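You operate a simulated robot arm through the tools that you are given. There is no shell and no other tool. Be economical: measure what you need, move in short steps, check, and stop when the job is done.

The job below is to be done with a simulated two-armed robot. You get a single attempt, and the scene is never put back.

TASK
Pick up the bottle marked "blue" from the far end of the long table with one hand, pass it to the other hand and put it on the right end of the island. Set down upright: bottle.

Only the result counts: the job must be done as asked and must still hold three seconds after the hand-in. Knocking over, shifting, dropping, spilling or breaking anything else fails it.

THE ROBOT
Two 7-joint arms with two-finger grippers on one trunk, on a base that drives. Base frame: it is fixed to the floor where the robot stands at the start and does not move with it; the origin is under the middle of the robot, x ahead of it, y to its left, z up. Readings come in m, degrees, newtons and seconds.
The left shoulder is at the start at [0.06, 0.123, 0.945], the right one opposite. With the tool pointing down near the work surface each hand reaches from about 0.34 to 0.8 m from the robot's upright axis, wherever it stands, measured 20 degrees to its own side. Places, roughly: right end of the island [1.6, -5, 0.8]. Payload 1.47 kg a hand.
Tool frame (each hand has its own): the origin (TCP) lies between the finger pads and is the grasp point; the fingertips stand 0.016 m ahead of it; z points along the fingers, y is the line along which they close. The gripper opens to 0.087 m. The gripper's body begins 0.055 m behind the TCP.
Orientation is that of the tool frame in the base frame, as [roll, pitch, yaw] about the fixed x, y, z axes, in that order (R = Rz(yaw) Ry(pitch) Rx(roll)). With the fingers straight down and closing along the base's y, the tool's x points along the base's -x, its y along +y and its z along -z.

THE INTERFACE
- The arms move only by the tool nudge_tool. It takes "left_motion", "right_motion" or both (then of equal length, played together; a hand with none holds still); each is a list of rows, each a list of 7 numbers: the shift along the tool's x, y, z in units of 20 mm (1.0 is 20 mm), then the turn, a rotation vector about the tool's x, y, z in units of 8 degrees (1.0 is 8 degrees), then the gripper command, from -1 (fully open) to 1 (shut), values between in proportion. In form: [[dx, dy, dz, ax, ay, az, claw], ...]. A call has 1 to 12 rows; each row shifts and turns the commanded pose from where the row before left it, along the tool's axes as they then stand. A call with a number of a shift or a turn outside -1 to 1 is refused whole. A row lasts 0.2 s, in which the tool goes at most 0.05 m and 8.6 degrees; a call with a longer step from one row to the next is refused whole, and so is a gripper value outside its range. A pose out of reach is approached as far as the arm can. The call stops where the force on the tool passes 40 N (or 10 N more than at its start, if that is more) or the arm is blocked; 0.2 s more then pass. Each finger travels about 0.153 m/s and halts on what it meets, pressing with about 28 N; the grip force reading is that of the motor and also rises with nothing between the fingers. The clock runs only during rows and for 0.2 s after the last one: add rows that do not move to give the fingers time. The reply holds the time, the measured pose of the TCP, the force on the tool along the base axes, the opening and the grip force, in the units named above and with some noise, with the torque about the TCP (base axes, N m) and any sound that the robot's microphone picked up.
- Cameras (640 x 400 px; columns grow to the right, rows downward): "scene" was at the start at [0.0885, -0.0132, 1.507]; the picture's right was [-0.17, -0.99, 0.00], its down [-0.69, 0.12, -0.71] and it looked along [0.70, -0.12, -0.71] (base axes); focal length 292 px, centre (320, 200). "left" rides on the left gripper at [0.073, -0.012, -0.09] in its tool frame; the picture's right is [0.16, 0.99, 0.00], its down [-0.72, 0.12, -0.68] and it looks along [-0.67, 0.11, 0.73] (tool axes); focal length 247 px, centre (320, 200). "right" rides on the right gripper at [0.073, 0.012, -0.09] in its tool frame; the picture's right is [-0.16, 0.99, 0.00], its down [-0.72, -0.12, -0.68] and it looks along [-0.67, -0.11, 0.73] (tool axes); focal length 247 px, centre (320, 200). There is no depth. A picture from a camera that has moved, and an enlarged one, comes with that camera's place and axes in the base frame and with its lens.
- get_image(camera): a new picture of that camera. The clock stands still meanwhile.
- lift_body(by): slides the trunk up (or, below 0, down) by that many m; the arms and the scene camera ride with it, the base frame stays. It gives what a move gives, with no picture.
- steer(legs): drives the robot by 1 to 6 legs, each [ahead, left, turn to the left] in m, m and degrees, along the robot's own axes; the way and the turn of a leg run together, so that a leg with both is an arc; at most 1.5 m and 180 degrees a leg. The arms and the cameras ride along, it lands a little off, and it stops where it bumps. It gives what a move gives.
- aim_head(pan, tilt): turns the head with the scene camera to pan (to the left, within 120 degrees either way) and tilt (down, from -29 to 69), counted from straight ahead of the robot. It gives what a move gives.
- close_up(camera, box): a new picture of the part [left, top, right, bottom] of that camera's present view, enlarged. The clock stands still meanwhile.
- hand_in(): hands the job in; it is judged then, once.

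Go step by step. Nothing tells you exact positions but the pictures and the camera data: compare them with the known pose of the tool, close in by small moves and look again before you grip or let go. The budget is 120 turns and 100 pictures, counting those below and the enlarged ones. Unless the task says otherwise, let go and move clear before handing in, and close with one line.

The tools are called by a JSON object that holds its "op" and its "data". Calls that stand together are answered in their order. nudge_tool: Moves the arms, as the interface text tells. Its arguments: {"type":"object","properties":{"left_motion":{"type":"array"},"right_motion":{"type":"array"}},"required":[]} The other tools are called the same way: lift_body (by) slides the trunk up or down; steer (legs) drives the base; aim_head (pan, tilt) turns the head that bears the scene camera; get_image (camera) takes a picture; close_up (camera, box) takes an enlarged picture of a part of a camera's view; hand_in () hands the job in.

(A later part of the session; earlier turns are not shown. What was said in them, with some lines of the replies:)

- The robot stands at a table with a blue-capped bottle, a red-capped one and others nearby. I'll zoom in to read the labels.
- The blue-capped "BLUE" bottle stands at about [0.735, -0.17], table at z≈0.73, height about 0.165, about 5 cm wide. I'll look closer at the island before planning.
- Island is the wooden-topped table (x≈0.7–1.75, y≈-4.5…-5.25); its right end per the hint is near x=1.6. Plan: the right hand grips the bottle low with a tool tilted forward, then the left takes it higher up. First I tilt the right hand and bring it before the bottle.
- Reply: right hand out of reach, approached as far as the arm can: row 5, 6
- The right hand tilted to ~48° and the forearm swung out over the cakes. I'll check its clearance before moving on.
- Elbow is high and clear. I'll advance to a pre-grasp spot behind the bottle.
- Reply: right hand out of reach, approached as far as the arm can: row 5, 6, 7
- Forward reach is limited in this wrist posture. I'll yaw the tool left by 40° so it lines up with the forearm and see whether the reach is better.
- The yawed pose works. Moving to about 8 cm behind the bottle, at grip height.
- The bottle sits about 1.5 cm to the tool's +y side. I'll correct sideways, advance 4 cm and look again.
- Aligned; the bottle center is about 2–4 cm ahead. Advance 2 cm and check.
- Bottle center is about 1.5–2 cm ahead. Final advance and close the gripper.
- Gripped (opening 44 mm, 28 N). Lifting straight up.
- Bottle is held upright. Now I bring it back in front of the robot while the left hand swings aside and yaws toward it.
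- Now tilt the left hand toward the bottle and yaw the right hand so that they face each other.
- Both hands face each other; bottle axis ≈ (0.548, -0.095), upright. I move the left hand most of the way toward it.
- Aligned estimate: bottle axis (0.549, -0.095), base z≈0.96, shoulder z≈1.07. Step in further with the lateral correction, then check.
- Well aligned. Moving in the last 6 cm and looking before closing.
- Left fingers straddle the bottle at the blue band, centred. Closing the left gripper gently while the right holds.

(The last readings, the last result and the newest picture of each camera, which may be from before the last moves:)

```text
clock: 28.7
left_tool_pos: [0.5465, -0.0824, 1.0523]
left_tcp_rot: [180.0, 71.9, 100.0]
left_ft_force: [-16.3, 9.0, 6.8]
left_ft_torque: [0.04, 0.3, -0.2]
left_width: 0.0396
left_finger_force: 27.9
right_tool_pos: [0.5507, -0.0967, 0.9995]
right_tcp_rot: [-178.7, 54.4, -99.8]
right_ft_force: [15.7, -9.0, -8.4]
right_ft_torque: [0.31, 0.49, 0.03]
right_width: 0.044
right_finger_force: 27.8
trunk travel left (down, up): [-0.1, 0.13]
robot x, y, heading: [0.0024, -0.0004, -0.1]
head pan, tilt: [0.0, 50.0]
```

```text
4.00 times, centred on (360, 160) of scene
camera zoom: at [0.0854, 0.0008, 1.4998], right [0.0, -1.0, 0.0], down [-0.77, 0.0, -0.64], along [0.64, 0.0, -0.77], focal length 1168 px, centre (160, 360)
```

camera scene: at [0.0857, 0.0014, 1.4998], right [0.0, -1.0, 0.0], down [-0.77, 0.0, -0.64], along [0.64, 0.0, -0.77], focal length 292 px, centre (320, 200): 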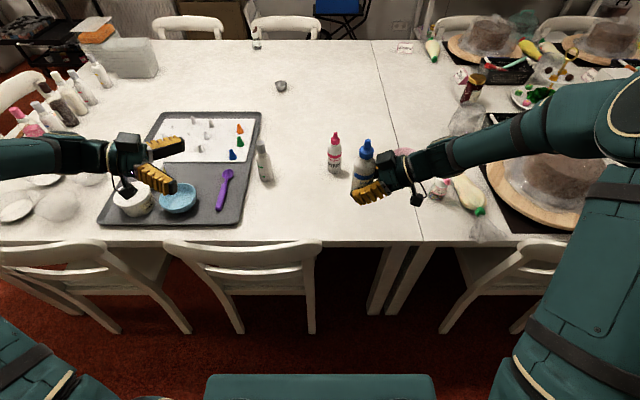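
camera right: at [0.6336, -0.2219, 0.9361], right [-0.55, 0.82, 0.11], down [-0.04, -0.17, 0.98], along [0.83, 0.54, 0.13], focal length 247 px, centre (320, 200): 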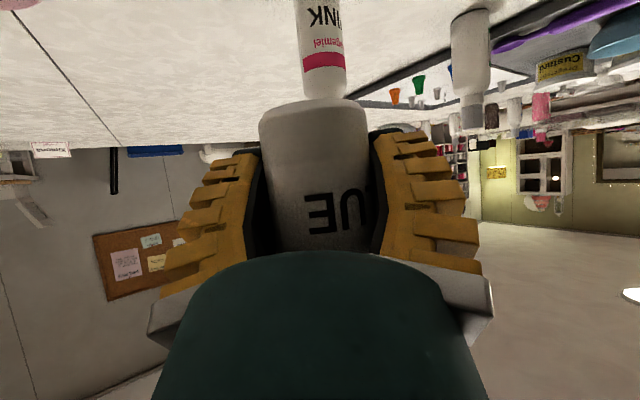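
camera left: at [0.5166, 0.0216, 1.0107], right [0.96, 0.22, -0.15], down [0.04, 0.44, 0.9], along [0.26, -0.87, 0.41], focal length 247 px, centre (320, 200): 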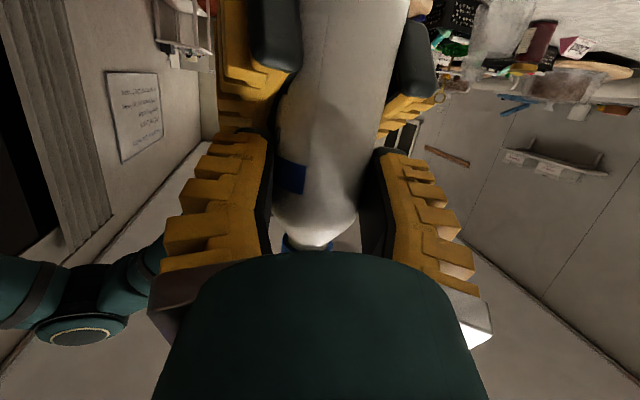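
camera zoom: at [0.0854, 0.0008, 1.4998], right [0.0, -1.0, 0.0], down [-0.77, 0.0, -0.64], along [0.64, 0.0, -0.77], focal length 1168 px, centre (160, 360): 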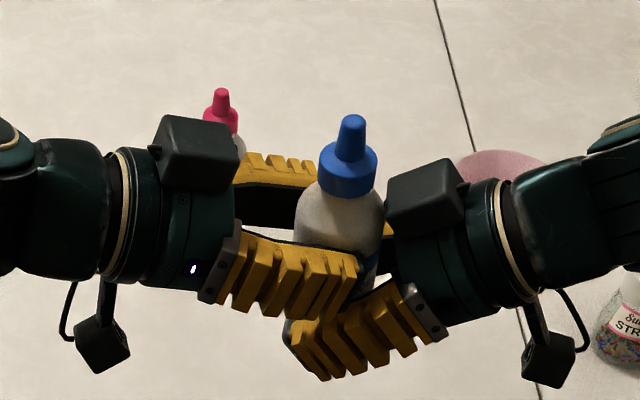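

The left pads only catch a shallow chord (39.6 mm, bottle pushing the hand back). I'll reopen, go 9 mm deeper and slightly higher, and close again.

{"op": "nudge_tool", "data": {"left_motion": [[0, 0, 0, 0, 0, 0, -0.5], [0, 0, 0, 0, 0, 0, -0.8], [-0.28, -0.1, 0.38, 0, 0, 0, -0.8], [0, 0, 0, 0, 0, 0, -0.8], [0, 0, 0, 0, 0, 0, -0.4], [0, 0, 0, 0, 0, 0, -0.1], [0, 0, 0, 0, 0, 0, 0.2], [0, 0, 0, 0, 0, 0, 0.6], [0, 0, 0, 0, 0, 0, 1], [0, 0, 0, 0, 0, 0, 1], [0, 0, 0, 0, 0, 0, 1]]}}

{"op": "get_image", "data": {"camera": "left"}}

{"op": "close_up", "data": {"camera": "scene", "box": [280, 110, 440, 210]}}

```text
clock: 31.1
left_tool_pos: [0.5477, -0.092, 1.0541]
left_tcp_rot: [180.0, 71.9, 100.0]
left_ft_force: [0.5, 2.5, 1.2]
left_ft_torque: [0.07, -0.14, 0.37]
left_width: 0.0437
left_finger_force: 28.0
right_tool_pos: [0.55, -0.0959, 1.0013]
right_tcp_rot: [-178.8, 54.3, -99.8]
right_ft_force: [-0.4, -1.2, -2.4]
right_ft_torque: [0.07, 0.09, -0.33]
right_width: 0.0442
right_finger_force: 27.9
trunk travel left (down, up): [-0.1, 0.13]
robot x, y, heading: [-0.0018, 0.0014, -0.0]
head pan, tilt: [0.0, 50.0]
```

```text
61 pictures are left
camera left: at [0.5173, 0.0122, 1.0128], right [0.96, 0.22, -0.15], down [0.04, 0.44, 0.9], along [0.26, -0.87, 0.41], focal length 247 px, centre (320, 200)
```

left: 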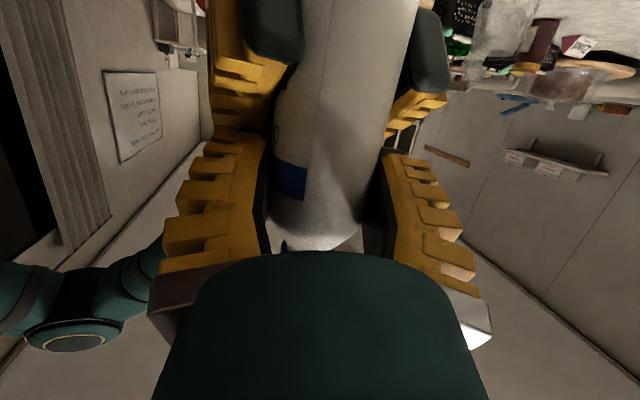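

```text
4.00 times, centred on (360, 160) of scene
camera zoom: at [0.0854, 0.0008, 1.4998], right [0.0, -1.0, 0.0], down [-0.77, 0.0, -0.64], along [0.64, 0.0, -0.77], focal length 1168 px, centre (160, 360)
```

zoom: 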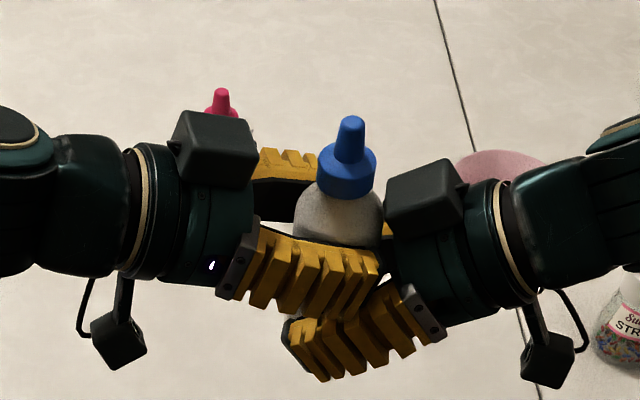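

Now a solid full-diameter grip (43.7 mm, low cross forces). Releasing the right hand and backing it away.

{"op": "nudge_tool", "data": {"right_motion": [[0, 0, 0, 0, 0, 0, 0.2], [0, 0, 0, 0, 0, 0, -0.4], [0, 0, 0, 0, 0, 0, -1], [0, 0, 0, 0, 0, 0, -1], [0.577, 0, -0.817, 0, 0, 0, -1], [0.577, 0, -0.817, 0, 0, 0, -1], [0.577, 0, -0.817, 0, 0, 0, -1], [0.577, 0, -0.817, 0, 0, 0, -1], [0.577, 0, -0.817, 0, 0, 0, -1], [0.577, 0, -0.817, 0, 0, 0, -1]]}}

{"op": "get_image", "data": {"camera": "right"}}

{"op": "get_image", "data": {"camera": "scene"}}

```text
clock: 33.3
left_tool_pos: [0.5468, -0.0925, 1.0552]
left_tcp_rot: [180.0, 71.9, 100.0]
left_ft_force: [-0.4, 0.5, -0.1]
left_ft_torque: [0.05, -0.01, 0.0]
left_width: 0.0425
left_finger_force: 27.8
right_tool_pos: [0.5257, -0.2144, 1.0003]
right_tcp_rot: [-178.8, 54.5, -99.8]
right_ft_force: [0.7, 0.5, 0.3]
right_ft_torque: [-0.01, 0.04, 0.0]
right_width: 0.0867
right_finger_force: 0.0
trunk travel left (down, up): [-0.1, 0.13]
robot x, y, heading: [-0.0016, 0.0025, -0.0]
head pan, tilt: [0.0, 50.0]
```

```text
59 pictures are left
camera right: at [0.4954, -0.3252, 0.9916], right [-0.95, 0.28, 0.12], down [0.08, -0.15, 0.99], along [0.29, 0.95, 0.12], focal length 247 px, centre (320, 200)
```

right: 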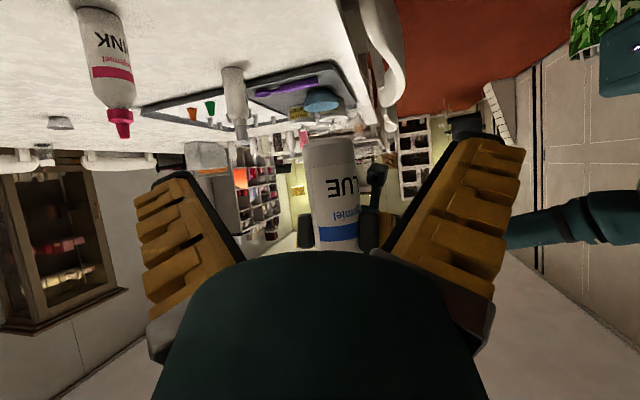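

```text
58 pictures are left
camera scene: at [0.0853, 0.0005, 1.4999], right [0.0, -1.0, 0.0], down [-0.77, 0.0, -0.64], along [0.64, 0.0, -0.77], focal length 292 px, centre (320, 200)
```

scene: 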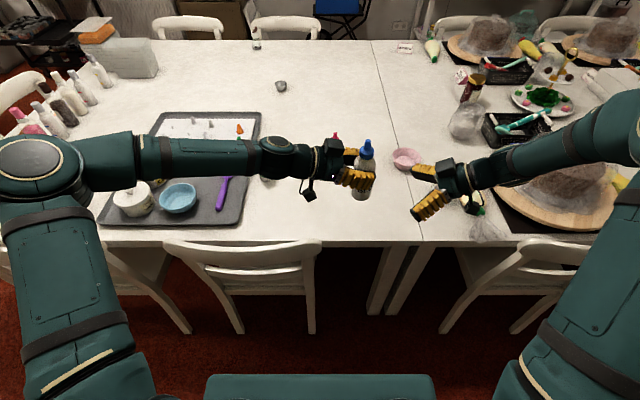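

The left hand alone holds the bottle. I'll raise the trunk, back off a little, turn right and look down the aisle.

{"op": "lift_body", "data": {"by": 0.12}}

{"op": "steer", "data": {"legs": [[-0.12, 0, 0], [0, 0, -90]]}}

{"op": "aim_head", "data": {"pan": 0, "tilt": 25}}

{"op": "get_image", "data": {"camera": "scene"}}

```text
clock: 34.8
left_tool_pos: [0.5482, -0.0931, 1.1739]
left_tcp_rot: [-179.9, 72.0, 100.1]
left_ft_force: [1.0, 0.4, -1.8]
left_ft_torque: [0.0, 0.0, -0.01]
left_width: 0.0424
left_finger_force: 28.0
right_tool_pos: [0.5271, -0.2146, 1.1189]
right_tcp_rot: [-178.8, 54.2, -99.9]
right_ft_force: [-0.5, -1.0, 0.0]
right_ft_torque: [-0.02, 0.02, -0.02]
right_width: 0.087
right_finger_force: 0.0
trunk travel left (down, up): [-0.22, 0.01]
robot x, y, heading: [0.0013, -0.0014, -0.2]
head pan, tilt: [0.0, 50.0]
```

```text
clock: 40.0
left_tool_pos: [-0.2343, -0.5428, 1.1752]
left_tcp_rot: [180.0, 72.0, 7.7]
left_ft_force: [-0.1, 0.5, -1.3]
left_ft_torque: [0.01, 0.03, -0.01]
left_width: 0.0426
left_finger_force: 28.3
right_tool_pos: [-0.3526, -0.5184, 1.1194]
right_tcp_rot: [-178.8, 54.4, 167.9]
right_ft_force: [0.9, 0.8, -0.1]
right_ft_torque: [0.03, 0.0, 0.01]
right_width: 0.0871
right_finger_force: 0.1
trunk travel left (down, up): [-0.22, 0.01]
robot x, y, heading: [-0.1207, 0.002, -92.2]
head pan, tilt: [0.0, 50.0]
```

```text
clock: 40.9
left_tool_pos: [-0.2346, -0.5429, 1.1747]
left_tcp_rot: [-180.0, 72.0, 7.7]
left_ft_force: [0.1, 0.1, -1.2]
left_ft_torque: [0.02, 0.0, -0.02]
left_width: 0.0425
left_finger_force: 27.9
right_tool_pos: [-0.3535, -0.5178, 1.1196]
right_tcp_rot: [-178.9, 54.3, 167.9]
right_ft_force: [0.0, -0.2, -0.4]
right_ft_torque: [0.01, 0.0, -0.03]
right_width: 0.0871
right_finger_force: 0.1
trunk travel left (down, up): [-0.22, 0.01]
robot x, y, heading: [-0.1186, 0.0009, -92.3]
head pan, tilt: [0.0, 25.0]
```

```text
57 pictures are left
camera scene: at [-0.1249, -0.101, 1.6573], right [-1.0, 0.04, 0.0], down [0.02, 0.42, -0.91], along [-0.04, -0.91, -0.42], focal length 292 px, centre (320, 200)
```

scene: 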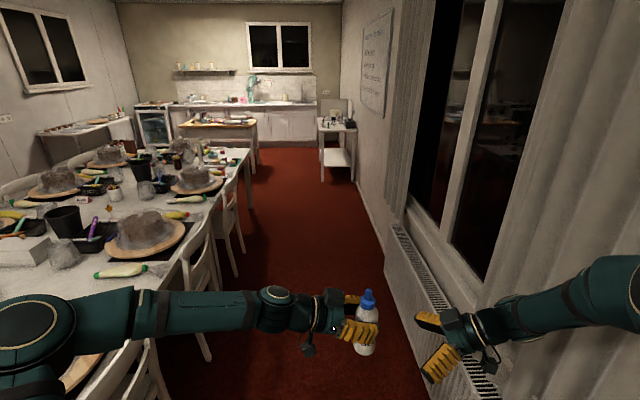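

Aisle is clear. I correct heading, shift a bit left and drive down the aisle in two legs.

{"op": "steer", "data": {"legs": [[0, 0.12, 2.2], [1.3, 0, 0], [1.3, 0, 0]]}}

{"op": "aim_head", "data": {"pan": 20, "tilt": 25}}

{"op": "get_image", "data": {"camera": "scene"}}

```text
clock: 54.9
left_tool_pos: [-0.1093, -3.1568, 1.1749]
left_tcp_rot: [-179.9, 72.0, 10.4]
left_ft_force: [-0.9, -0.6, -1.7]
left_ft_torque: [0.02, -0.01, 0.0]
left_width: 0.0423
left_finger_force: 28.0
right_tool_pos: [-0.2322, -3.1365, 1.1199]
right_tcp_rot: [-178.8, 54.3, 170.5]
right_ft_force: [-0.3, 0.4, -0.1]
right_ft_torque: [0.05, 0.03, 0.0]
right_width: 0.0871
right_finger_force: 0.1
trunk travel left (down, up): [-0.22, 0.01]
robot x, y, heading: [-0.0197, -2.6116, -89.8]
head pan, tilt: [0.0, 25.0]
```

```text
clock: 55.7
left_tool_pos: [-0.11, -3.1575, 1.1735]
left_tcp_rot: [-179.9, 72.0, 10.5]
left_ft_force: [0.0, -0.7, -0.5]
left_ft_torque: [-0.01, -0.03, 0.02]
left_width: 0.0425
left_finger_force: 27.9
right_tool_pos: [-0.2321, -3.1385, 1.1195]
right_tcp_rot: [-178.8, 54.2, 170.7]
right_ft_force: [-0.6, 0.1, 0.1]
right_ft_torque: [-0.01, -0.04, -0.04]
right_width: 0.0867
right_finger_force: 0.2
trunk travel left (down, up): [-0.22, 0.01]
robot x, y, heading: [-0.021, -2.6099, -89.7]
head pan, tilt: [20.0, 25.0]
```

```text
56 pictures are left
camera scene: at [0.0082, -2.7044, 1.6573], right [-0.94, -0.35, 0.0], down [-0.15, 0.4, -0.91], along [0.31, -0.85, -0.42], focal length 292 px, centre (320, 200)
```

scene: 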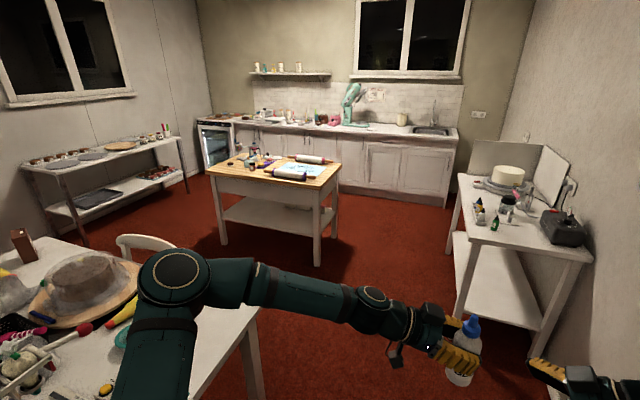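

The island is at x≈0.68–1.87, y≈-4.68…-5.25. I zoom on its top and the gap next to it.

{"op": "close_up", "data": {"camera": "scene", "box": [190, 130, 350, 230]}}

{"op": "steer", "data": {"legs": [[1.05, 0.05, 0]]}}

{"op": "aim_head", "data": {"pan": 50, "tilt": 30}}

{"op": "get_image", "data": {"camera": "scene"}}

```text
4.00 times, centred on (270, 180) of scene
camera zoom: at [0.0082, -2.7044, 1.6573], right [-0.94, -0.35, 0.0], down [-0.15, 0.4, -0.91], along [0.31, -0.85, -0.42], focal length 1168 px, centre (520, 280)
```

zoom: 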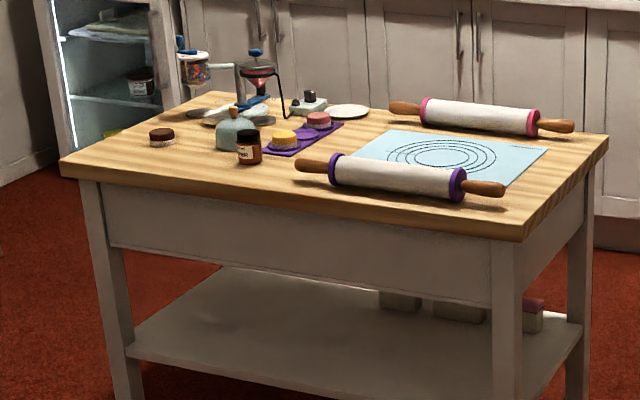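

```text
clock: 61.2
left_tool_pos: [-0.0792, -4.2331, 1.1741]
left_tcp_rot: [-180.0, 71.9, 9.1]
left_ft_force: [-0.6, 1.2, -1.1]
left_ft_torque: [-0.01, -0.02, -0.03]
left_width: 0.0424
left_finger_force: 28.2
right_tool_pos: [-0.2005, -4.2102, 1.1204]
right_tcp_rot: [-178.7, 54.3, 169.2]
right_ft_force: [0.2, 0.6, -0.2]
right_ft_torque: [0.03, 0.0, 0.02]
right_width: 0.0869
right_finger_force: 0.0
trunk travel left (down, up): [-0.22, 0.01]
robot x, y, heading: [0.0229, -3.6878, -90.9]
head pan, tilt: [20.0, 25.0]
```

```text
clock: 62.2
left_tool_pos: [-0.0789, -4.2322, 1.1754]
left_tcp_rot: [-179.9, 71.9, 9.1]
left_ft_force: [0.2, -0.1, -2.0]
left_ft_torque: [-0.01, -0.03, 0.03]
left_width: 0.0427
left_finger_force: 28.4
right_tool_pos: [-0.2007, -4.2107, 1.1203]
right_tcp_rot: [-178.8, 54.2, 169.4]
right_ft_force: [-0.4, -0.4, -1.0]
right_ft_torque: [-0.02, 0.0, 0.04]
right_width: 0.087
right_finger_force: 0.0
trunk travel left (down, up): [-0.22, 0.01]
robot x, y, heading: [0.0226, -3.6879, -90.9]
head pan, tilt: [50.0, 30.0]
```

```text
54 pictures are left
camera scene: at [0.0882, -3.7551, 1.6494], right [-0.66, -0.76, 0.0], down [-0.38, 0.33, -0.87], along [0.65, -0.57, -0.5], focal length 292 px, centre (320, 200)
```

scene: 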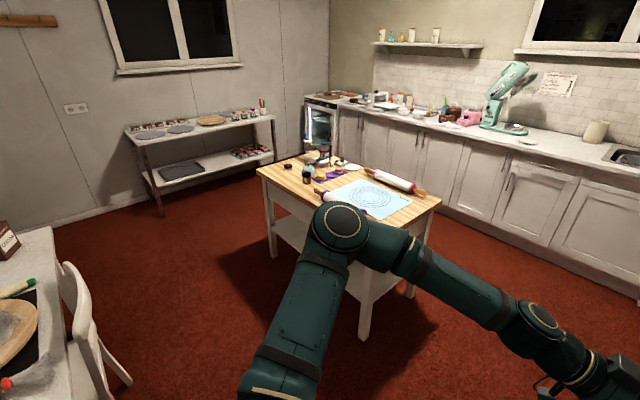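

Free spot on the right end: between the brown disc (≈1.69,-4.86) and jar (≈1.43,-4.82), near the front edge, about (1.57,-4.76). I drive into the gap and strafe left along the island.

{"op": "steer", "data": {"legs": [[0.37, 0.3, 0.9], [0, 0.6, 0], [0, 0.6, 0]]}}

{"op": "aim_head", "data": {"pan": 0, "tilt": 45}}

{"op": "get_image", "data": {"camera": "scene"}}

```text
clock: 76.0
left_tool_pos: [1.4188, -4.5947, 1.1745]
left_tcp_rot: [-179.8, 72.1, 10.5]
left_ft_force: [-0.2, 0.9, -2.2]
left_ft_torque: [-0.01, -0.05, -0.03]
left_width: 0.0424
left_finger_force: 28.2
right_tool_pos: [1.2978, -4.5737, 1.1191]
right_tcp_rot: [-178.7, 54.4, 170.8]
right_ft_force: [-0.2, 0.3, 0.2]
right_ft_torque: [-0.01, 0.01, 0.0]
right_width: 0.0873
right_finger_force: 0.1
trunk travel left (down, up): [-0.22, 0.01]
robot x, y, heading: [1.5062, -4.0413, -89.2]
head pan, tilt: [50.0, 30.0]
```

```text
clock: 77.2
left_tool_pos: [1.4195, -4.5926, 1.1747]
left_tcp_rot: [-179.8, 72.1, 10.6]
left_ft_force: [-0.5, -0.2, -2.2]
left_ft_torque: [0.0, 0.04, 0.03]
left_width: 0.0428
left_finger_force: 27.9
right_tool_pos: [1.2967, -4.5741, 1.1205]
right_tcp_rot: [-178.8, 54.2, 170.8]
right_ft_force: [0.7, -0.6, -0.3]
right_ft_torque: [0.03, 0.02, -0.01]
right_width: 0.0868
right_finger_force: 0.1
trunk travel left (down, up): [-0.22, 0.01]
robot x, y, heading: [1.5073, -4.0443, -89.5]
head pan, tilt: [0.0, 45.0]
```

```text
53 pictures are left
camera scene: at [1.5049, -4.1353, 1.6268], right [-1.0, -0.01, 0.0], down [-0.01, 0.71, -0.71], along [0.01, -0.71, -0.71], focal length 292 px, centre (320, 200)
```

scene: 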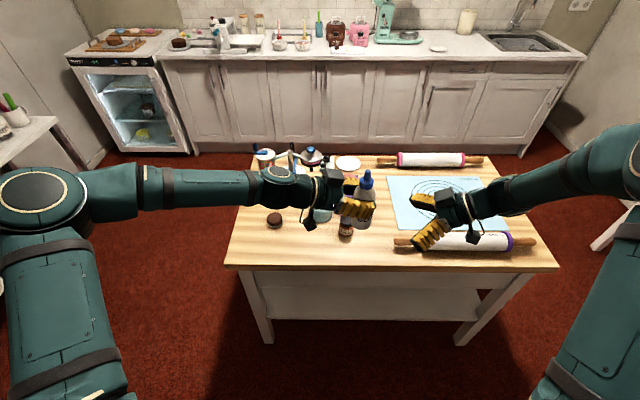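

Scene is clear: target (1.60,-4.75). I raise and withdraw the right hand, and drive 14 cm left and 8 cm ahead.

{"op": "nudge_tool", "data": {"right_motion": [[-0.817, 0, -0.577, 0, 0, 0, -1], [-0.817, 0, -0.577, 0, 0, 0, -1], [-0.817, 0, -0.577, 0, 0, 0, -1], [-0.817, 0, -0.577, 0, 0, 0, -1], [-0.817, 0, -0.577, 0, 0, 0, -1], [-0.817, 0, -0.577, 0, 0, 0, -1], [0.577, 0, -0.817, 0, 0, 0, -1], [0.577, 0, -0.817, 0, 0, 0, -1], [0.577, 0, -0.817, 0, 0, 0, -1], [0.577, 0, -0.817, 0, 0, 0, -1]]}}

{"op": "steer", "data": {"legs": [[0.08, 0.14, -0.5]]}}

{"op": "get_image", "data": {"camera": "scene"}}

```text
clock: 79.3
left_tool_pos: [1.4179, -4.5923, 1.1743]
left_tcp_rot: [-179.8, 72.1, 10.7]
left_ft_force: [-0.8, -0.9, -0.9]
left_ft_torque: [-0.02, -0.02, 0.03]
left_width: 0.0426
left_finger_force: 27.8
right_tool_pos: [1.2187, -4.5575, 1.2384]
right_tcp_rot: [-178.9, 54.5, 170.7]
right_ft_force: [-0.2, 0.5, 0.4]
right_ft_torque: [0.01, 0.03, 0.01]
right_width: 0.0869
right_finger_force: 0.2
trunk travel left (down, up): [-0.22, 0.01]
robot x, y, heading: [1.5074, -4.0457, -89.3]
head pan, tilt: [0.0, 45.0]
```

```text
clock: 81.2
left_tool_pos: [1.5541, -4.6723, 1.1745]
left_tcp_rot: [-179.9, 72.0, 10.2]
left_ft_force: [0.2, 0.2, -1.4]
left_ft_torque: [-0.01, 0.0, 0.01]
left_width: 0.0425
left_finger_force: 27.8
right_tool_pos: [1.3558, -4.6369, 1.2384]
right_tcp_rot: [-178.8, 54.3, 170.3]
right_ft_force: [0.2, 0.0, 0.1]
right_ft_torque: [-0.05, -0.02, -0.01]
right_width: 0.087
right_finger_force: 0.1
trunk travel left (down, up): [-0.22, 0.01]
robot x, y, heading: [1.6449, -4.1217, -89.8]
head pan, tilt: [0.0, 45.0]
```

```text
52 pictures are left
camera scene: at [1.6435, -4.2156, 1.6267], right [-1.0, 0.0, 0.0], down [0.0, 0.71, -0.71], along [0.0, -0.71, -0.71], focal length 292 px, centre (320, 200)
```

scene: 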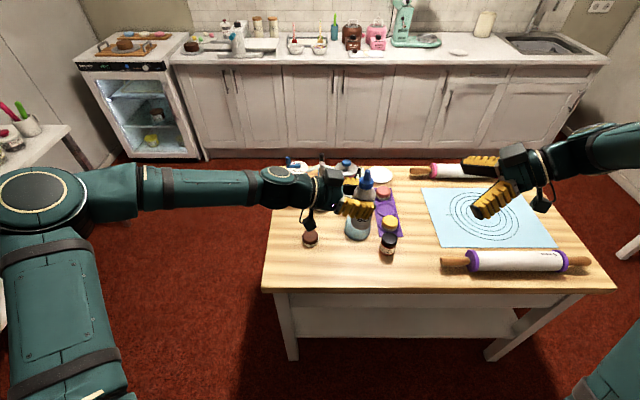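

Shift the left hand to above the target, then check.

{"op": "nudge_tool", "data": {"left_motion": [[0.098, 0.848, -0.302, 0, 0, 0, 1], [0.098, 0.848, -0.302, 0, 0, 0, 1], [0.098, 0.848, -0.302, 0, 0, 0, 1], [0.098, 0.848, -0.302, 0, 0, 0, 1], [0.098, 0.848, -0.302, 0, 0, 0, 1]]}}

{"op": "lift_body", "data": {"by": -0.16}}

{"op": "get_image", "data": {"camera": "scene"}}

{"op": "get_image", "data": {"camera": "left"}}

```text
clock: 82.4
left_tool_pos: [1.6009, -4.7522, 1.1743]
left_tcp_rot: [-179.9, 72.0, 10.1]
left_ft_force: [0.0, 0.5, -1.4]
left_ft_torque: [0.0, 0.0, 0.01]
left_width: 0.0423
left_finger_force: 27.6
right_tool_pos: [1.3559, -4.6369, 1.2384]
right_tcp_rot: [-178.9, 54.3, 170.3]
right_ft_force: [-0.4, 0.0, -0.2]
right_ft_torque: [-0.01, 0.04, 0.0]
right_width: 0.087
right_finger_force: 0.1
trunk travel left (down, up): [-0.22, 0.01]
robot x, y, heading: [1.6451, -4.1263, -89.5]
head pan, tilt: [0.0, 45.0]
```

```text
clock: 84.2
left_tool_pos: [1.5995, -4.7531, 1.0147]
left_tcp_rot: [180.0, 72.0, 10.2]
left_ft_force: [1.1, -0.1, -2.4]
left_ft_torque: [0.01, 0.01, -0.02]
left_width: 0.0425
left_finger_force: 27.8
right_tool_pos: [1.3548, -4.6367, 1.0782]
right_tcp_rot: [-178.8, 54.2, 170.4]
right_ft_force: [0.1, -0.5, -0.2]
right_ft_torque: [-0.03, 0.01, -0.08]
right_width: 0.0871
right_finger_force: 0.1
trunk travel left (down, up): [-0.06, 0.17]
robot x, y, heading: [1.6393, -4.1241, -89.7]
head pan, tilt: [0.0, 45.0]
```

```text
51 pictures are left
camera scene: at [1.6431, -4.2151, 1.4669], right [-1.0, 0.0, 0.0], down [0.0, 0.71, -0.71], along [0.0, -0.71, -0.71], focal length 292 px, centre (320, 200)
```

scene: 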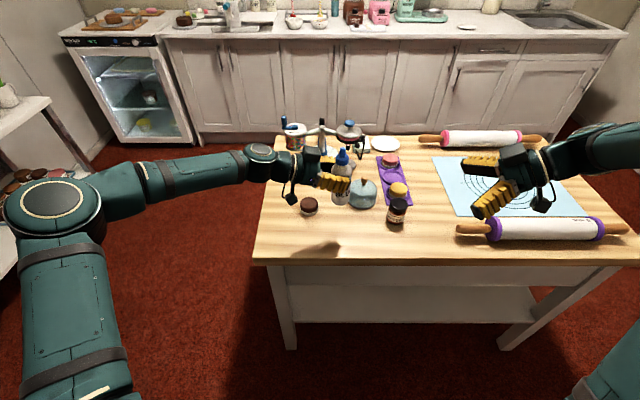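

```text
50 pictures are left
camera left: at [1.7034, -4.7217, 0.9722], right [0.22, -0.96, -0.15], down [0.44, -0.04, 0.9], along [-0.87, -0.27, 0.41], focal length 247 px, centre (320, 200)
```

left: 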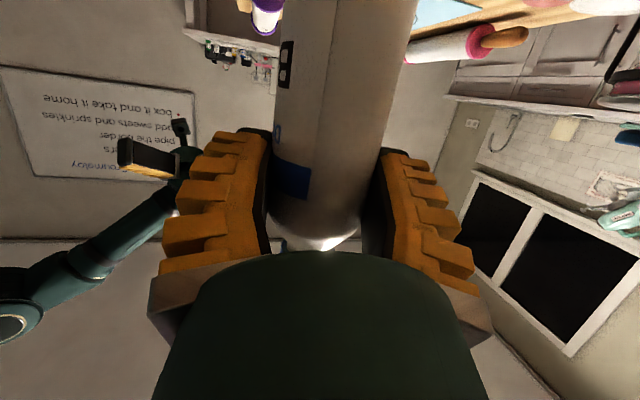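

Let me check the bottle's uprightness from the right-hand camera and enlarge the scene.

{"op": "get_image", "data": {"camera": "right"}}

{"op": "close_up", "data": {"camera": "scene", "box": [260, 120, 420, 220]}}

```text
49 pictures are left
camera right: at [1.2446, -4.6038, 1.0709], right [0.27, 0.95, 0.12], down [-0.15, -0.08, 0.99], along [0.95, -0.29, 0.12], focal length 247 px, centre (320, 200)
```

right: 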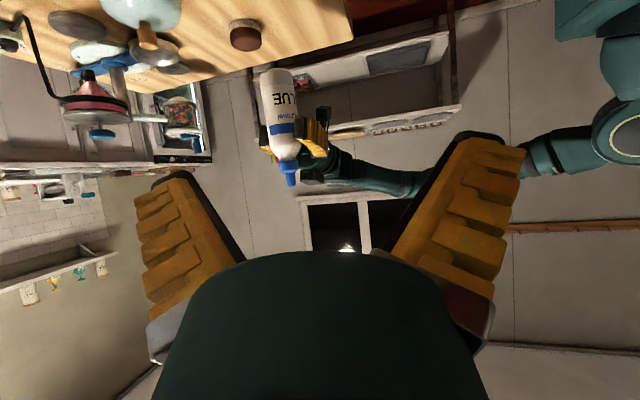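

```text
4.00 times, centred on (340, 170) of scene
camera zoom: at [1.6431, -4.2151, 1.4669], right [-1.0, 0.0, 0.0], down [0.0, 0.71, -0.71], along [0.0, -0.71, -0.71], focal length 1168 px, centre (240, 320)
```

zoom: 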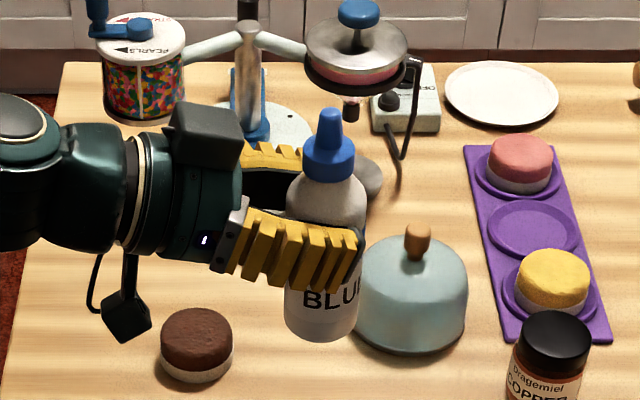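

Bottle hangs upright at (1.592,-4.757), base z≈0.923, clear of the mint dome and the disc. Lowering 10 cm.

{"op": "nudge_tool", "data": {"left_motion": [[0.951, 0, 0.309, 0, 0, 0, 1], [0.951, 0, 0.309, 0, 0, 0, 1], [0.951, 0, 0.309, 0, 0, 0, 1], [0.951, 0, 0.309, 0, 0, 0, 1], [0.951, 0, 0.309, 0, 0, 0, 1], [0, 0, 0, 0, 0, 0, 1]]}}

{"op": "get_image", "data": {"camera": "left"}}

{"op": "close_up", "data": {"camera": "scene", "box": [260, 140, 420, 240]}}

{"op": "close_up", "data": {"camera": "right", "box": [160, 0, 400, 150]}}

```text
clock: 85.6
left_tool_pos: [1.6, -4.7526, 0.9136]
left_tcp_rot: [180.0, 71.9, 10.1]
left_ft_force: [0.5, 0.6, -1.5]
left_ft_torque: [0.0, -0.07, 0.02]
left_width: 0.0425
left_finger_force: 28.5
right_tool_pos: [1.3549, -4.6361, 1.0788]
right_tcp_rot: [-178.8, 54.4, 170.3]
right_ft_force: [0.8, 0.6, 0.9]
right_ft_torque: [0.03, 0.0, -0.01]
right_width: 0.087
right_finger_force: 0.1
trunk travel left (down, up): [-0.06, 0.17]
robot x, y, heading: [1.6437, -4.1269, -89.7]
head pan, tilt: [0.0, 45.0]
```

```text
47 pictures are left
camera left: at [1.7043, -4.7218, 0.8717], right [0.22, -0.96, -0.15], down [0.44, -0.04, 0.9], along [-0.87, -0.27, 0.41], focal length 247 px, centre (320, 200)
```

left: 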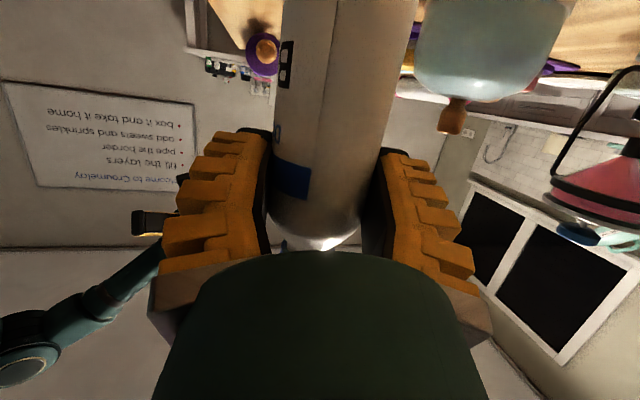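

```text
4.00 times, centred on (340, 190) of scene
camera zoom: at [1.643, -4.2151, 1.4668], right [-1.0, 0.0, 0.0], down [0.0, 0.71, -0.71], along [0.0, -0.71, -0.71], focal length 1168 px, centre (240, 240)
```

zoom: 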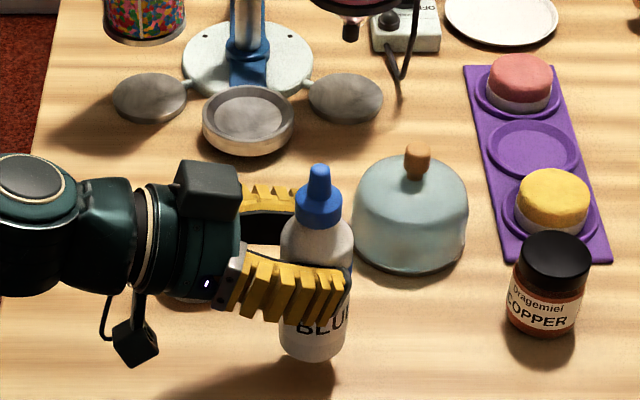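

```text
2.67 times, centred on (280, 75) of right
camera zoom: at [1.2445, -4.6038, 1.0706], right [0.27, 0.95, 0.12], down [-0.15, -0.08, 0.99], along [0.95, -0.29, 0.12], focal length 659 px, centre (427, 533)
```

zoom: 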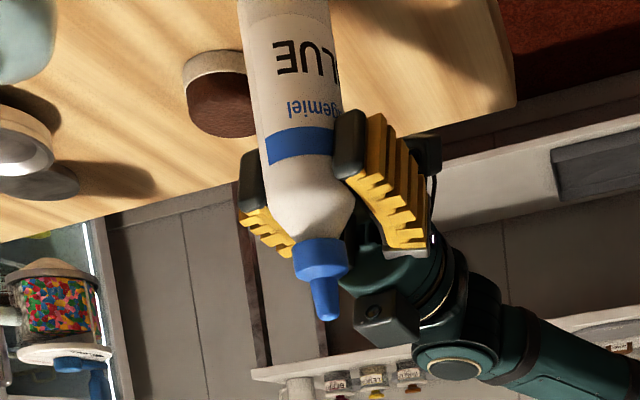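

About 2 cm to go. Descending in fine steps, watching the force.

{"op": "nudge_tool", "data": {"left_motion": [[0.19, 0, 0.062, 0, 0, 0, 1], [0.19, 0, 0.062, 0, 0, 0, 1], [0.19, 0, 0.062, 0, 0, 0, 1], [0.19, 0, 0.062, 0, 0, 0, 1], [0, 0, 0, 0, 0, 0, 1]]}}

{"op": "close_up", "data": {"camera": "scene", "box": [260, 150, 420, 250]}}

```text
clock: 86.8
left_tool_pos: [1.6013, -4.752, 0.8966]
left_tcp_rot: [-179.8, 72.0, 10.4]
left_ft_force: [0.2, -0.3, -2.3]
left_ft_torque: [0.0, 0.0, -0.01]
left_width: 0.0427
left_finger_force: 28.4
right_tool_pos: [1.3547, -4.6364, 1.0787]
right_tcp_rot: [-178.9, 54.3, 170.3]
right_ft_force: [-0.5, 0.1, 0.3]
right_ft_torque: [0.01, -0.07, 0.02]
right_width: 0.087
right_finger_force: 0.0
trunk travel left (down, up): [-0.06, 0.17]
robot x, y, heading: [1.6444, -4.1248, -90.0]
head pan, tilt: [0.0, 45.0]
```

```text
4.00 times, centred on (340, 200) of scene
camera zoom: at [1.6431, -4.2152, 1.4668], right [-1.0, 0.0, 0.0], down [0.0, 0.71, -0.71], along [0.0, -0.71, -0.71], focal length 1168 px, centre (240, 200)
```

zoom: 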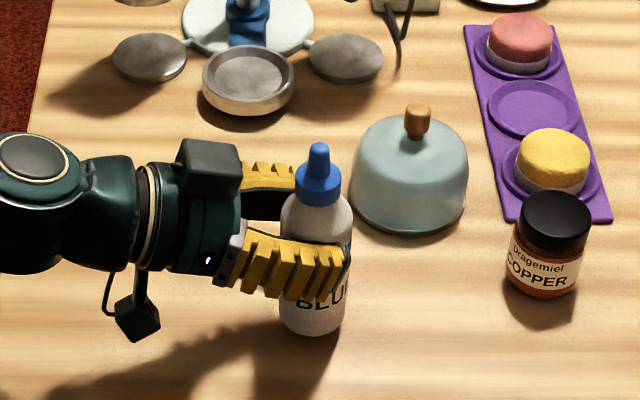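

No contact yet. Continuing in 3 mm rows.

{"op": "nudge_tool", "data": {"left_motion": [[0.14, 0, 0.046, 0, 0, 0, 1], [0.14, 0, 0.046, 0, 0, 0, 1], [0, 0, 0, 0, 0, 0, 1]]}}

{"op": "close_up", "data": {"camera": "right", "box": [160, 0, 400, 150]}}

```text
clock: 87.6
left_tool_pos: [1.5998, -4.7527, 0.8919]
left_tcp_rot: [179.9, 71.9, 10.2]
left_ft_force: [0.4, 0.5, -1.0]
left_ft_torque: [-0.01, -0.04, 0.02]
left_width: 0.0425
left_finger_force: 28.4
right_tool_pos: [1.3543, -4.6379, 1.0777]
right_tcp_rot: [-178.8, 54.2, 170.3]
right_ft_force: [-0.1, -0.4, 0.2]
right_ft_torque: [-0.05, 0.03, 0.01]
right_width: 0.0872
right_finger_force: 0.0
trunk travel left (down, up): [-0.06, 0.17]
robot x, y, heading: [1.6456, -4.1249, -89.8]
head pan, tilt: [0.0, 45.0]
```

```text
2.67 times, centred on (280, 75) of right
camera zoom: at [1.2446, -4.6039, 1.0706], right [0.27, 0.95, 0.12], down [-0.15, -0.08, 0.99], along [0.95, -0.29, 0.12], focal length 659 px, centre (427, 533)
```

zoom: 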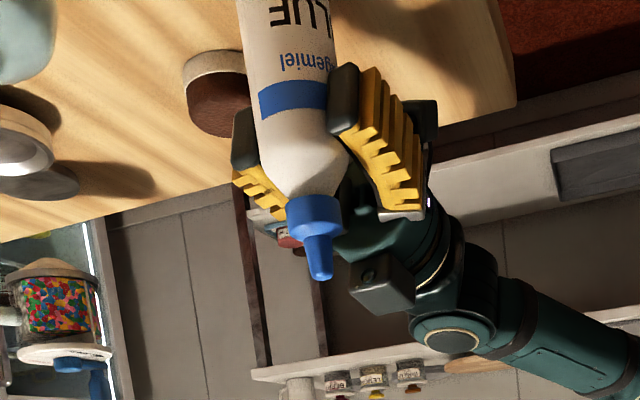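

Still free. Two more rows.

{"op": "nudge_tool", "data": {"left_motion": [[0.14, 0, 0.046, 0, 0, 0, 1], [0.14, 0, 0.046, 0, 0, 0, 1], [0, 0, 0, 0, 0, 0, 1]]}}

```text
clock: 88.4
left_tool_pos: [1.5991, -4.7529, 0.8887]
left_tcp_rot: [179.6, 72.2, 9.8]
left_ft_force: [0.1, -2.1, 16.8]
left_ft_torque: [0.01, -0.26, -0.04]
left_width: 0.0429
left_finger_force: 27.7
right_tool_pos: [1.3548, -4.6363, 1.0781]
right_tcp_rot: [-178.6, 54.3, 170.4]
right_ft_force: [0.2, -0.3, 0.2]
right_ft_torque: [-0.01, 0.01, 0.01]
right_width: 0.0873
right_finger_force: 0.1
trunk travel left (down, up): [-0.06, 0.17]
robot x, y, heading: [1.6424, -4.1249, -89.9]
head pan, tilt: [0.0, 45.0]
```

Contact (17 N). Easing up 2 mm to relieve the load and looking before release.

{"op": "nudge_tool", "data": {"left_motion": [[-0.09, 0, -0.029, 0, 0, 0, 1], [0, 0, 0, 0, 0, 0, 1]]}}

{"op": "close_up", "data": {"camera": "scene", "box": [280, 160, 400, 235]}}

{"op": "get_image", "data": {"camera": "left"}}

```text
clock: 89.0
left_tool_pos: [1.5994, -4.7532, 0.8878]
left_tcp_rot: [179.9, 72.0, 10.0]
left_ft_force: [-1.9, -3.8, 12.2]
left_ft_torque: [-0.18, 0.06, -0.02]
left_width: 0.0423
left_finger_force: 28.4
right_tool_pos: [1.3543, -4.6367, 1.0786]
right_tcp_rot: [-178.8, 54.4, 170.4]
right_ft_force: [0.8, 0.1, -0.4]
right_ft_torque: [0.0, -0.02, -0.01]
right_width: 0.0871
right_finger_force: 0.1
trunk travel left (down, up): [-0.06, 0.17]
robot x, y, heading: [1.6434, -4.122, -89.7]
head pan, tilt: [0.0, 45.0]
```

```text
5.33 times, centred on (340, 198) of scene
camera zoom: at [1.6429, -4.2146, 1.4668], right [-1.0, 0.0, 0.0], down [0.0, 0.71, -0.71], along [0.0, -0.71, -0.71], focal length 1558 px, centre (213, 213)
```

zoom: 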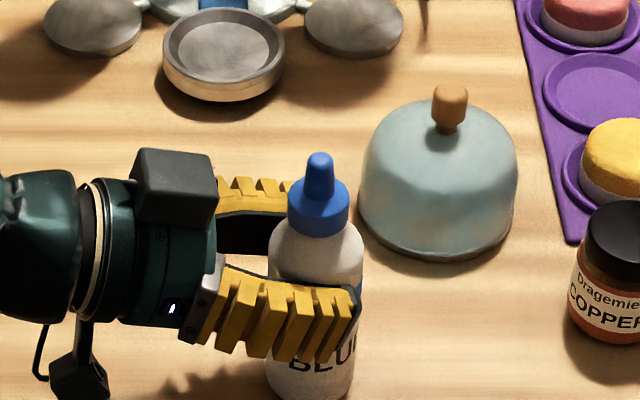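

```text
41 pictures are left
camera left: at [1.7029, -4.7215, 0.8462], right [0.22, -0.96, -0.15], down [0.44, -0.04, 0.9], along [-0.87, -0.26, 0.41], focal length 247 px, centre (320, 200)
```

left: 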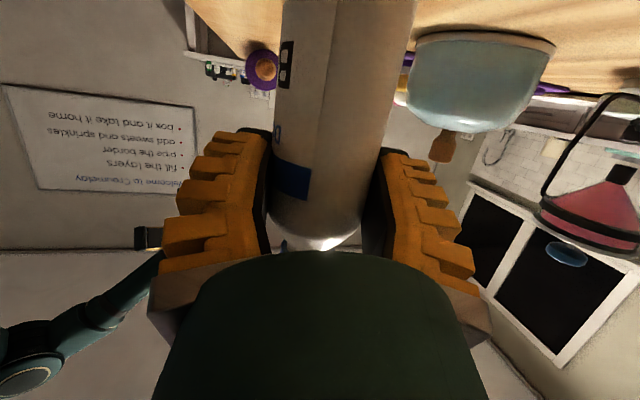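

Upright on the surface. Ease up another 1 mm, then open slowly.

{"op": "nudge_tool", "data": {"left_motion": [[-0.06, 0, -0.02, 0, 0, 0, 1], [0, 0, 0, 0, 0, 0, 0.5], [0, 0, 0, 0, 0, 0, 0.2], [0, 0, 0, 0, 0, 0, 0.0], [0, 0, 0, 0, 0, 0, -0.2], [0, 0, 0, 0, 0, 0, -0.4], [0, 0, 0, 0, 0, 0, -0.4]]}}

{"op": "get_image", "data": {"camera": "left"}}

{"op": "close_up", "data": {"camera": "scene", "box": [260, 160, 420, 260]}}

```text
clock: 90.6
left_tool_pos: [1.6003, -4.7534, 0.8898]
left_tcp_rot: [-179.9, 72.0, 10.2]
left_ft_force: [-0.6, 0.4, -0.4]
left_ft_torque: [-0.02, 0.01, 0.01]
left_width: 0.0653
left_finger_force: 3.3
right_tool_pos: [1.3542, -4.637, 1.0777]
right_tcp_rot: [-178.8, 54.2, 170.4]
right_ft_force: [-0.3, 0.1, -0.1]
right_ft_torque: [0.0, 0.02, 0.0]
right_width: 0.0869
right_finger_force: 0.0
trunk travel left (down, up): [-0.06, 0.17]
robot x, y, heading: [1.6459, -4.1237, -89.7]
head pan, tilt: [0.0, 45.0]
```

```text
40 pictures are left
camera left: at [1.7034, -4.7217, 0.8472], right [0.22, -0.96, -0.15], down [0.44, -0.04, 0.9], along [-0.87, -0.27, 0.41], focal length 247 px, centre (320, 200)
```

left: 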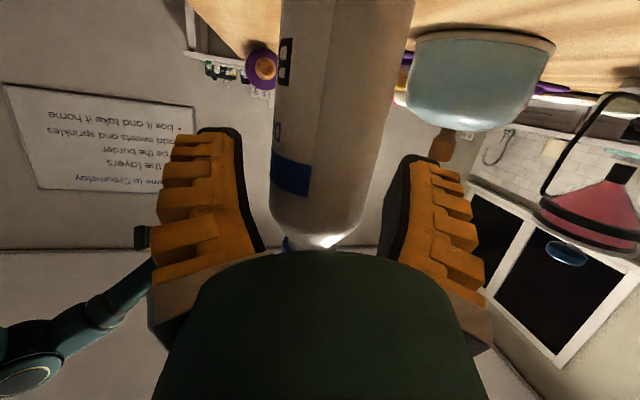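

```text
4.00 times, centred on (340, 210) of scene
camera zoom: at [1.6431, -4.2152, 1.4668], right [-1.0, 0.0, 0.0], down [0.0, 0.71, -0.71], along [0.0, -0.71, -0.71], focal length 1168 px, centre (240, 160)
```

zoom: 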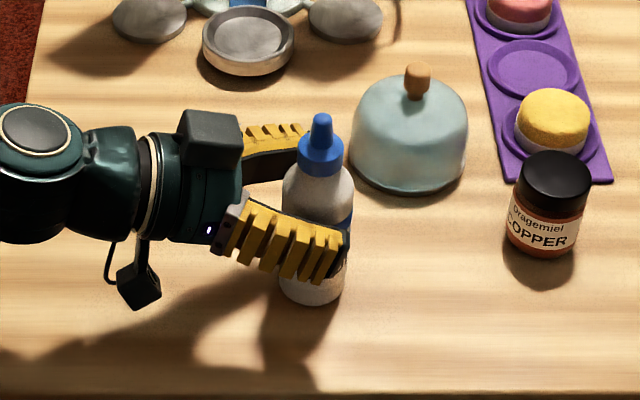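

Bottle stands by itself. Backing the left hand straight off, then up.

{"op": "nudge_tool", "data": {"left_motion": [[0.309, 0, -0.951, 0, 0, 0, -0.5], [0.309, 0, -0.951, 0, 0, 0, -0.5], [0.309, 0, -0.951, 0, 0, 0, -0.5], [0.309, 0, -0.951, 0, 0, 0, -0.5], [0.309, 0, -0.951, 0, 0, 0, -0.5], [-0.9, 0, -0.4, 0, 0, 0, -0.5], [-0.9, 0, -0.4, 0, 0, 0, -0.5], [-0.9, 0, -0.4, 0, 0, 0, -0.5], [-0.9, 0, -0.4, 0, 0, 0, -0.5], [-0.9, 0, -0.4, 0, 0, 0, -0.5], [-0.9, 0, -0.4, 0, 0, 0, -0.5]]}}

{"op": "get_image", "data": {"camera": "scene"}}

{"op": "get_image", "data": {"camera": "right"}}

```text
clock: 93.0
left_tool_pos: [1.7115, -4.7326, 1.008]
left_tcp_rot: [-179.9, 71.9, 10.2]
left_ft_force: [1.3, -0.3, 0.0]
left_ft_torque: [0.03, 0.0, 0.0]
left_width: 0.069
left_finger_force: 3.0
right_tool_pos: [1.3539, -4.6367, 1.0782]
right_tcp_rot: [-178.8, 54.2, 170.3]
right_ft_force: [-0.8, 0.6, -0.9]
right_ft_torque: [0.04, -0.02, 0.02]
right_width: 0.087
right_finger_force: 0.1
trunk travel left (down, up): [-0.06, 0.17]
robot x, y, heading: [1.6468, -4.1262, -89.6]
head pan, tilt: [0.0, 45.0]
```

```text
38 pictures are left
camera scene: at [1.6431, -4.2149, 1.4668], right [-1.0, 0.0, 0.0], down [0.0, 0.71, -0.71], along [0.0, -0.71, -0.71], focal length 292 px, centre (320, 200)
```

scene: 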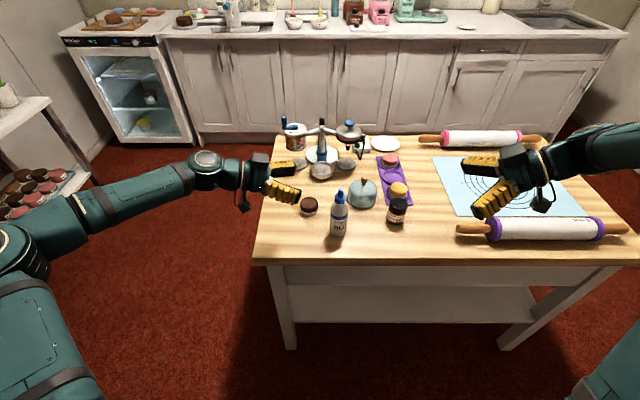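

```text
37 pictures are left
camera right: at [1.2445, -4.6036, 1.0707], right [0.27, 0.95, 0.12], down [-0.15, -0.08, 0.99], along [0.95, -0.29, 0.12], focal length 247 px, centre (320, 200)
```

right: 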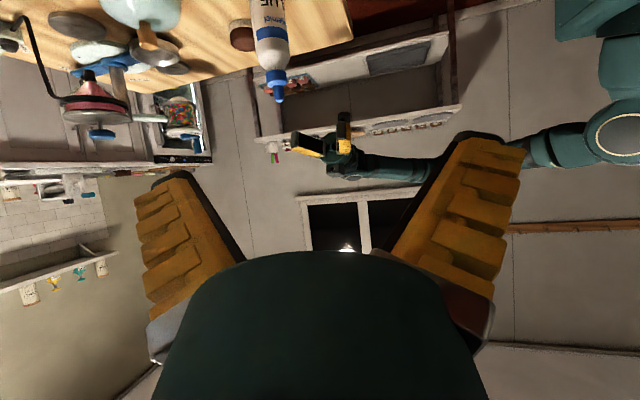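

The bottle stands upright on the island at about (1.595, -4.757). Nothing near it was disturbed and both hands are clear, so I'm handing in.

{"op": "hand_in", "data": {}}

```text
The job is handed in.
```

I picked up the "BLUE" bottle with the right hand, passed it to the left in mid-air, and stood it upright on the island. It sits at about (1.6, -4.76), near your coordinates for the right end, and the last pictures before hand-in showed nothing else moved.
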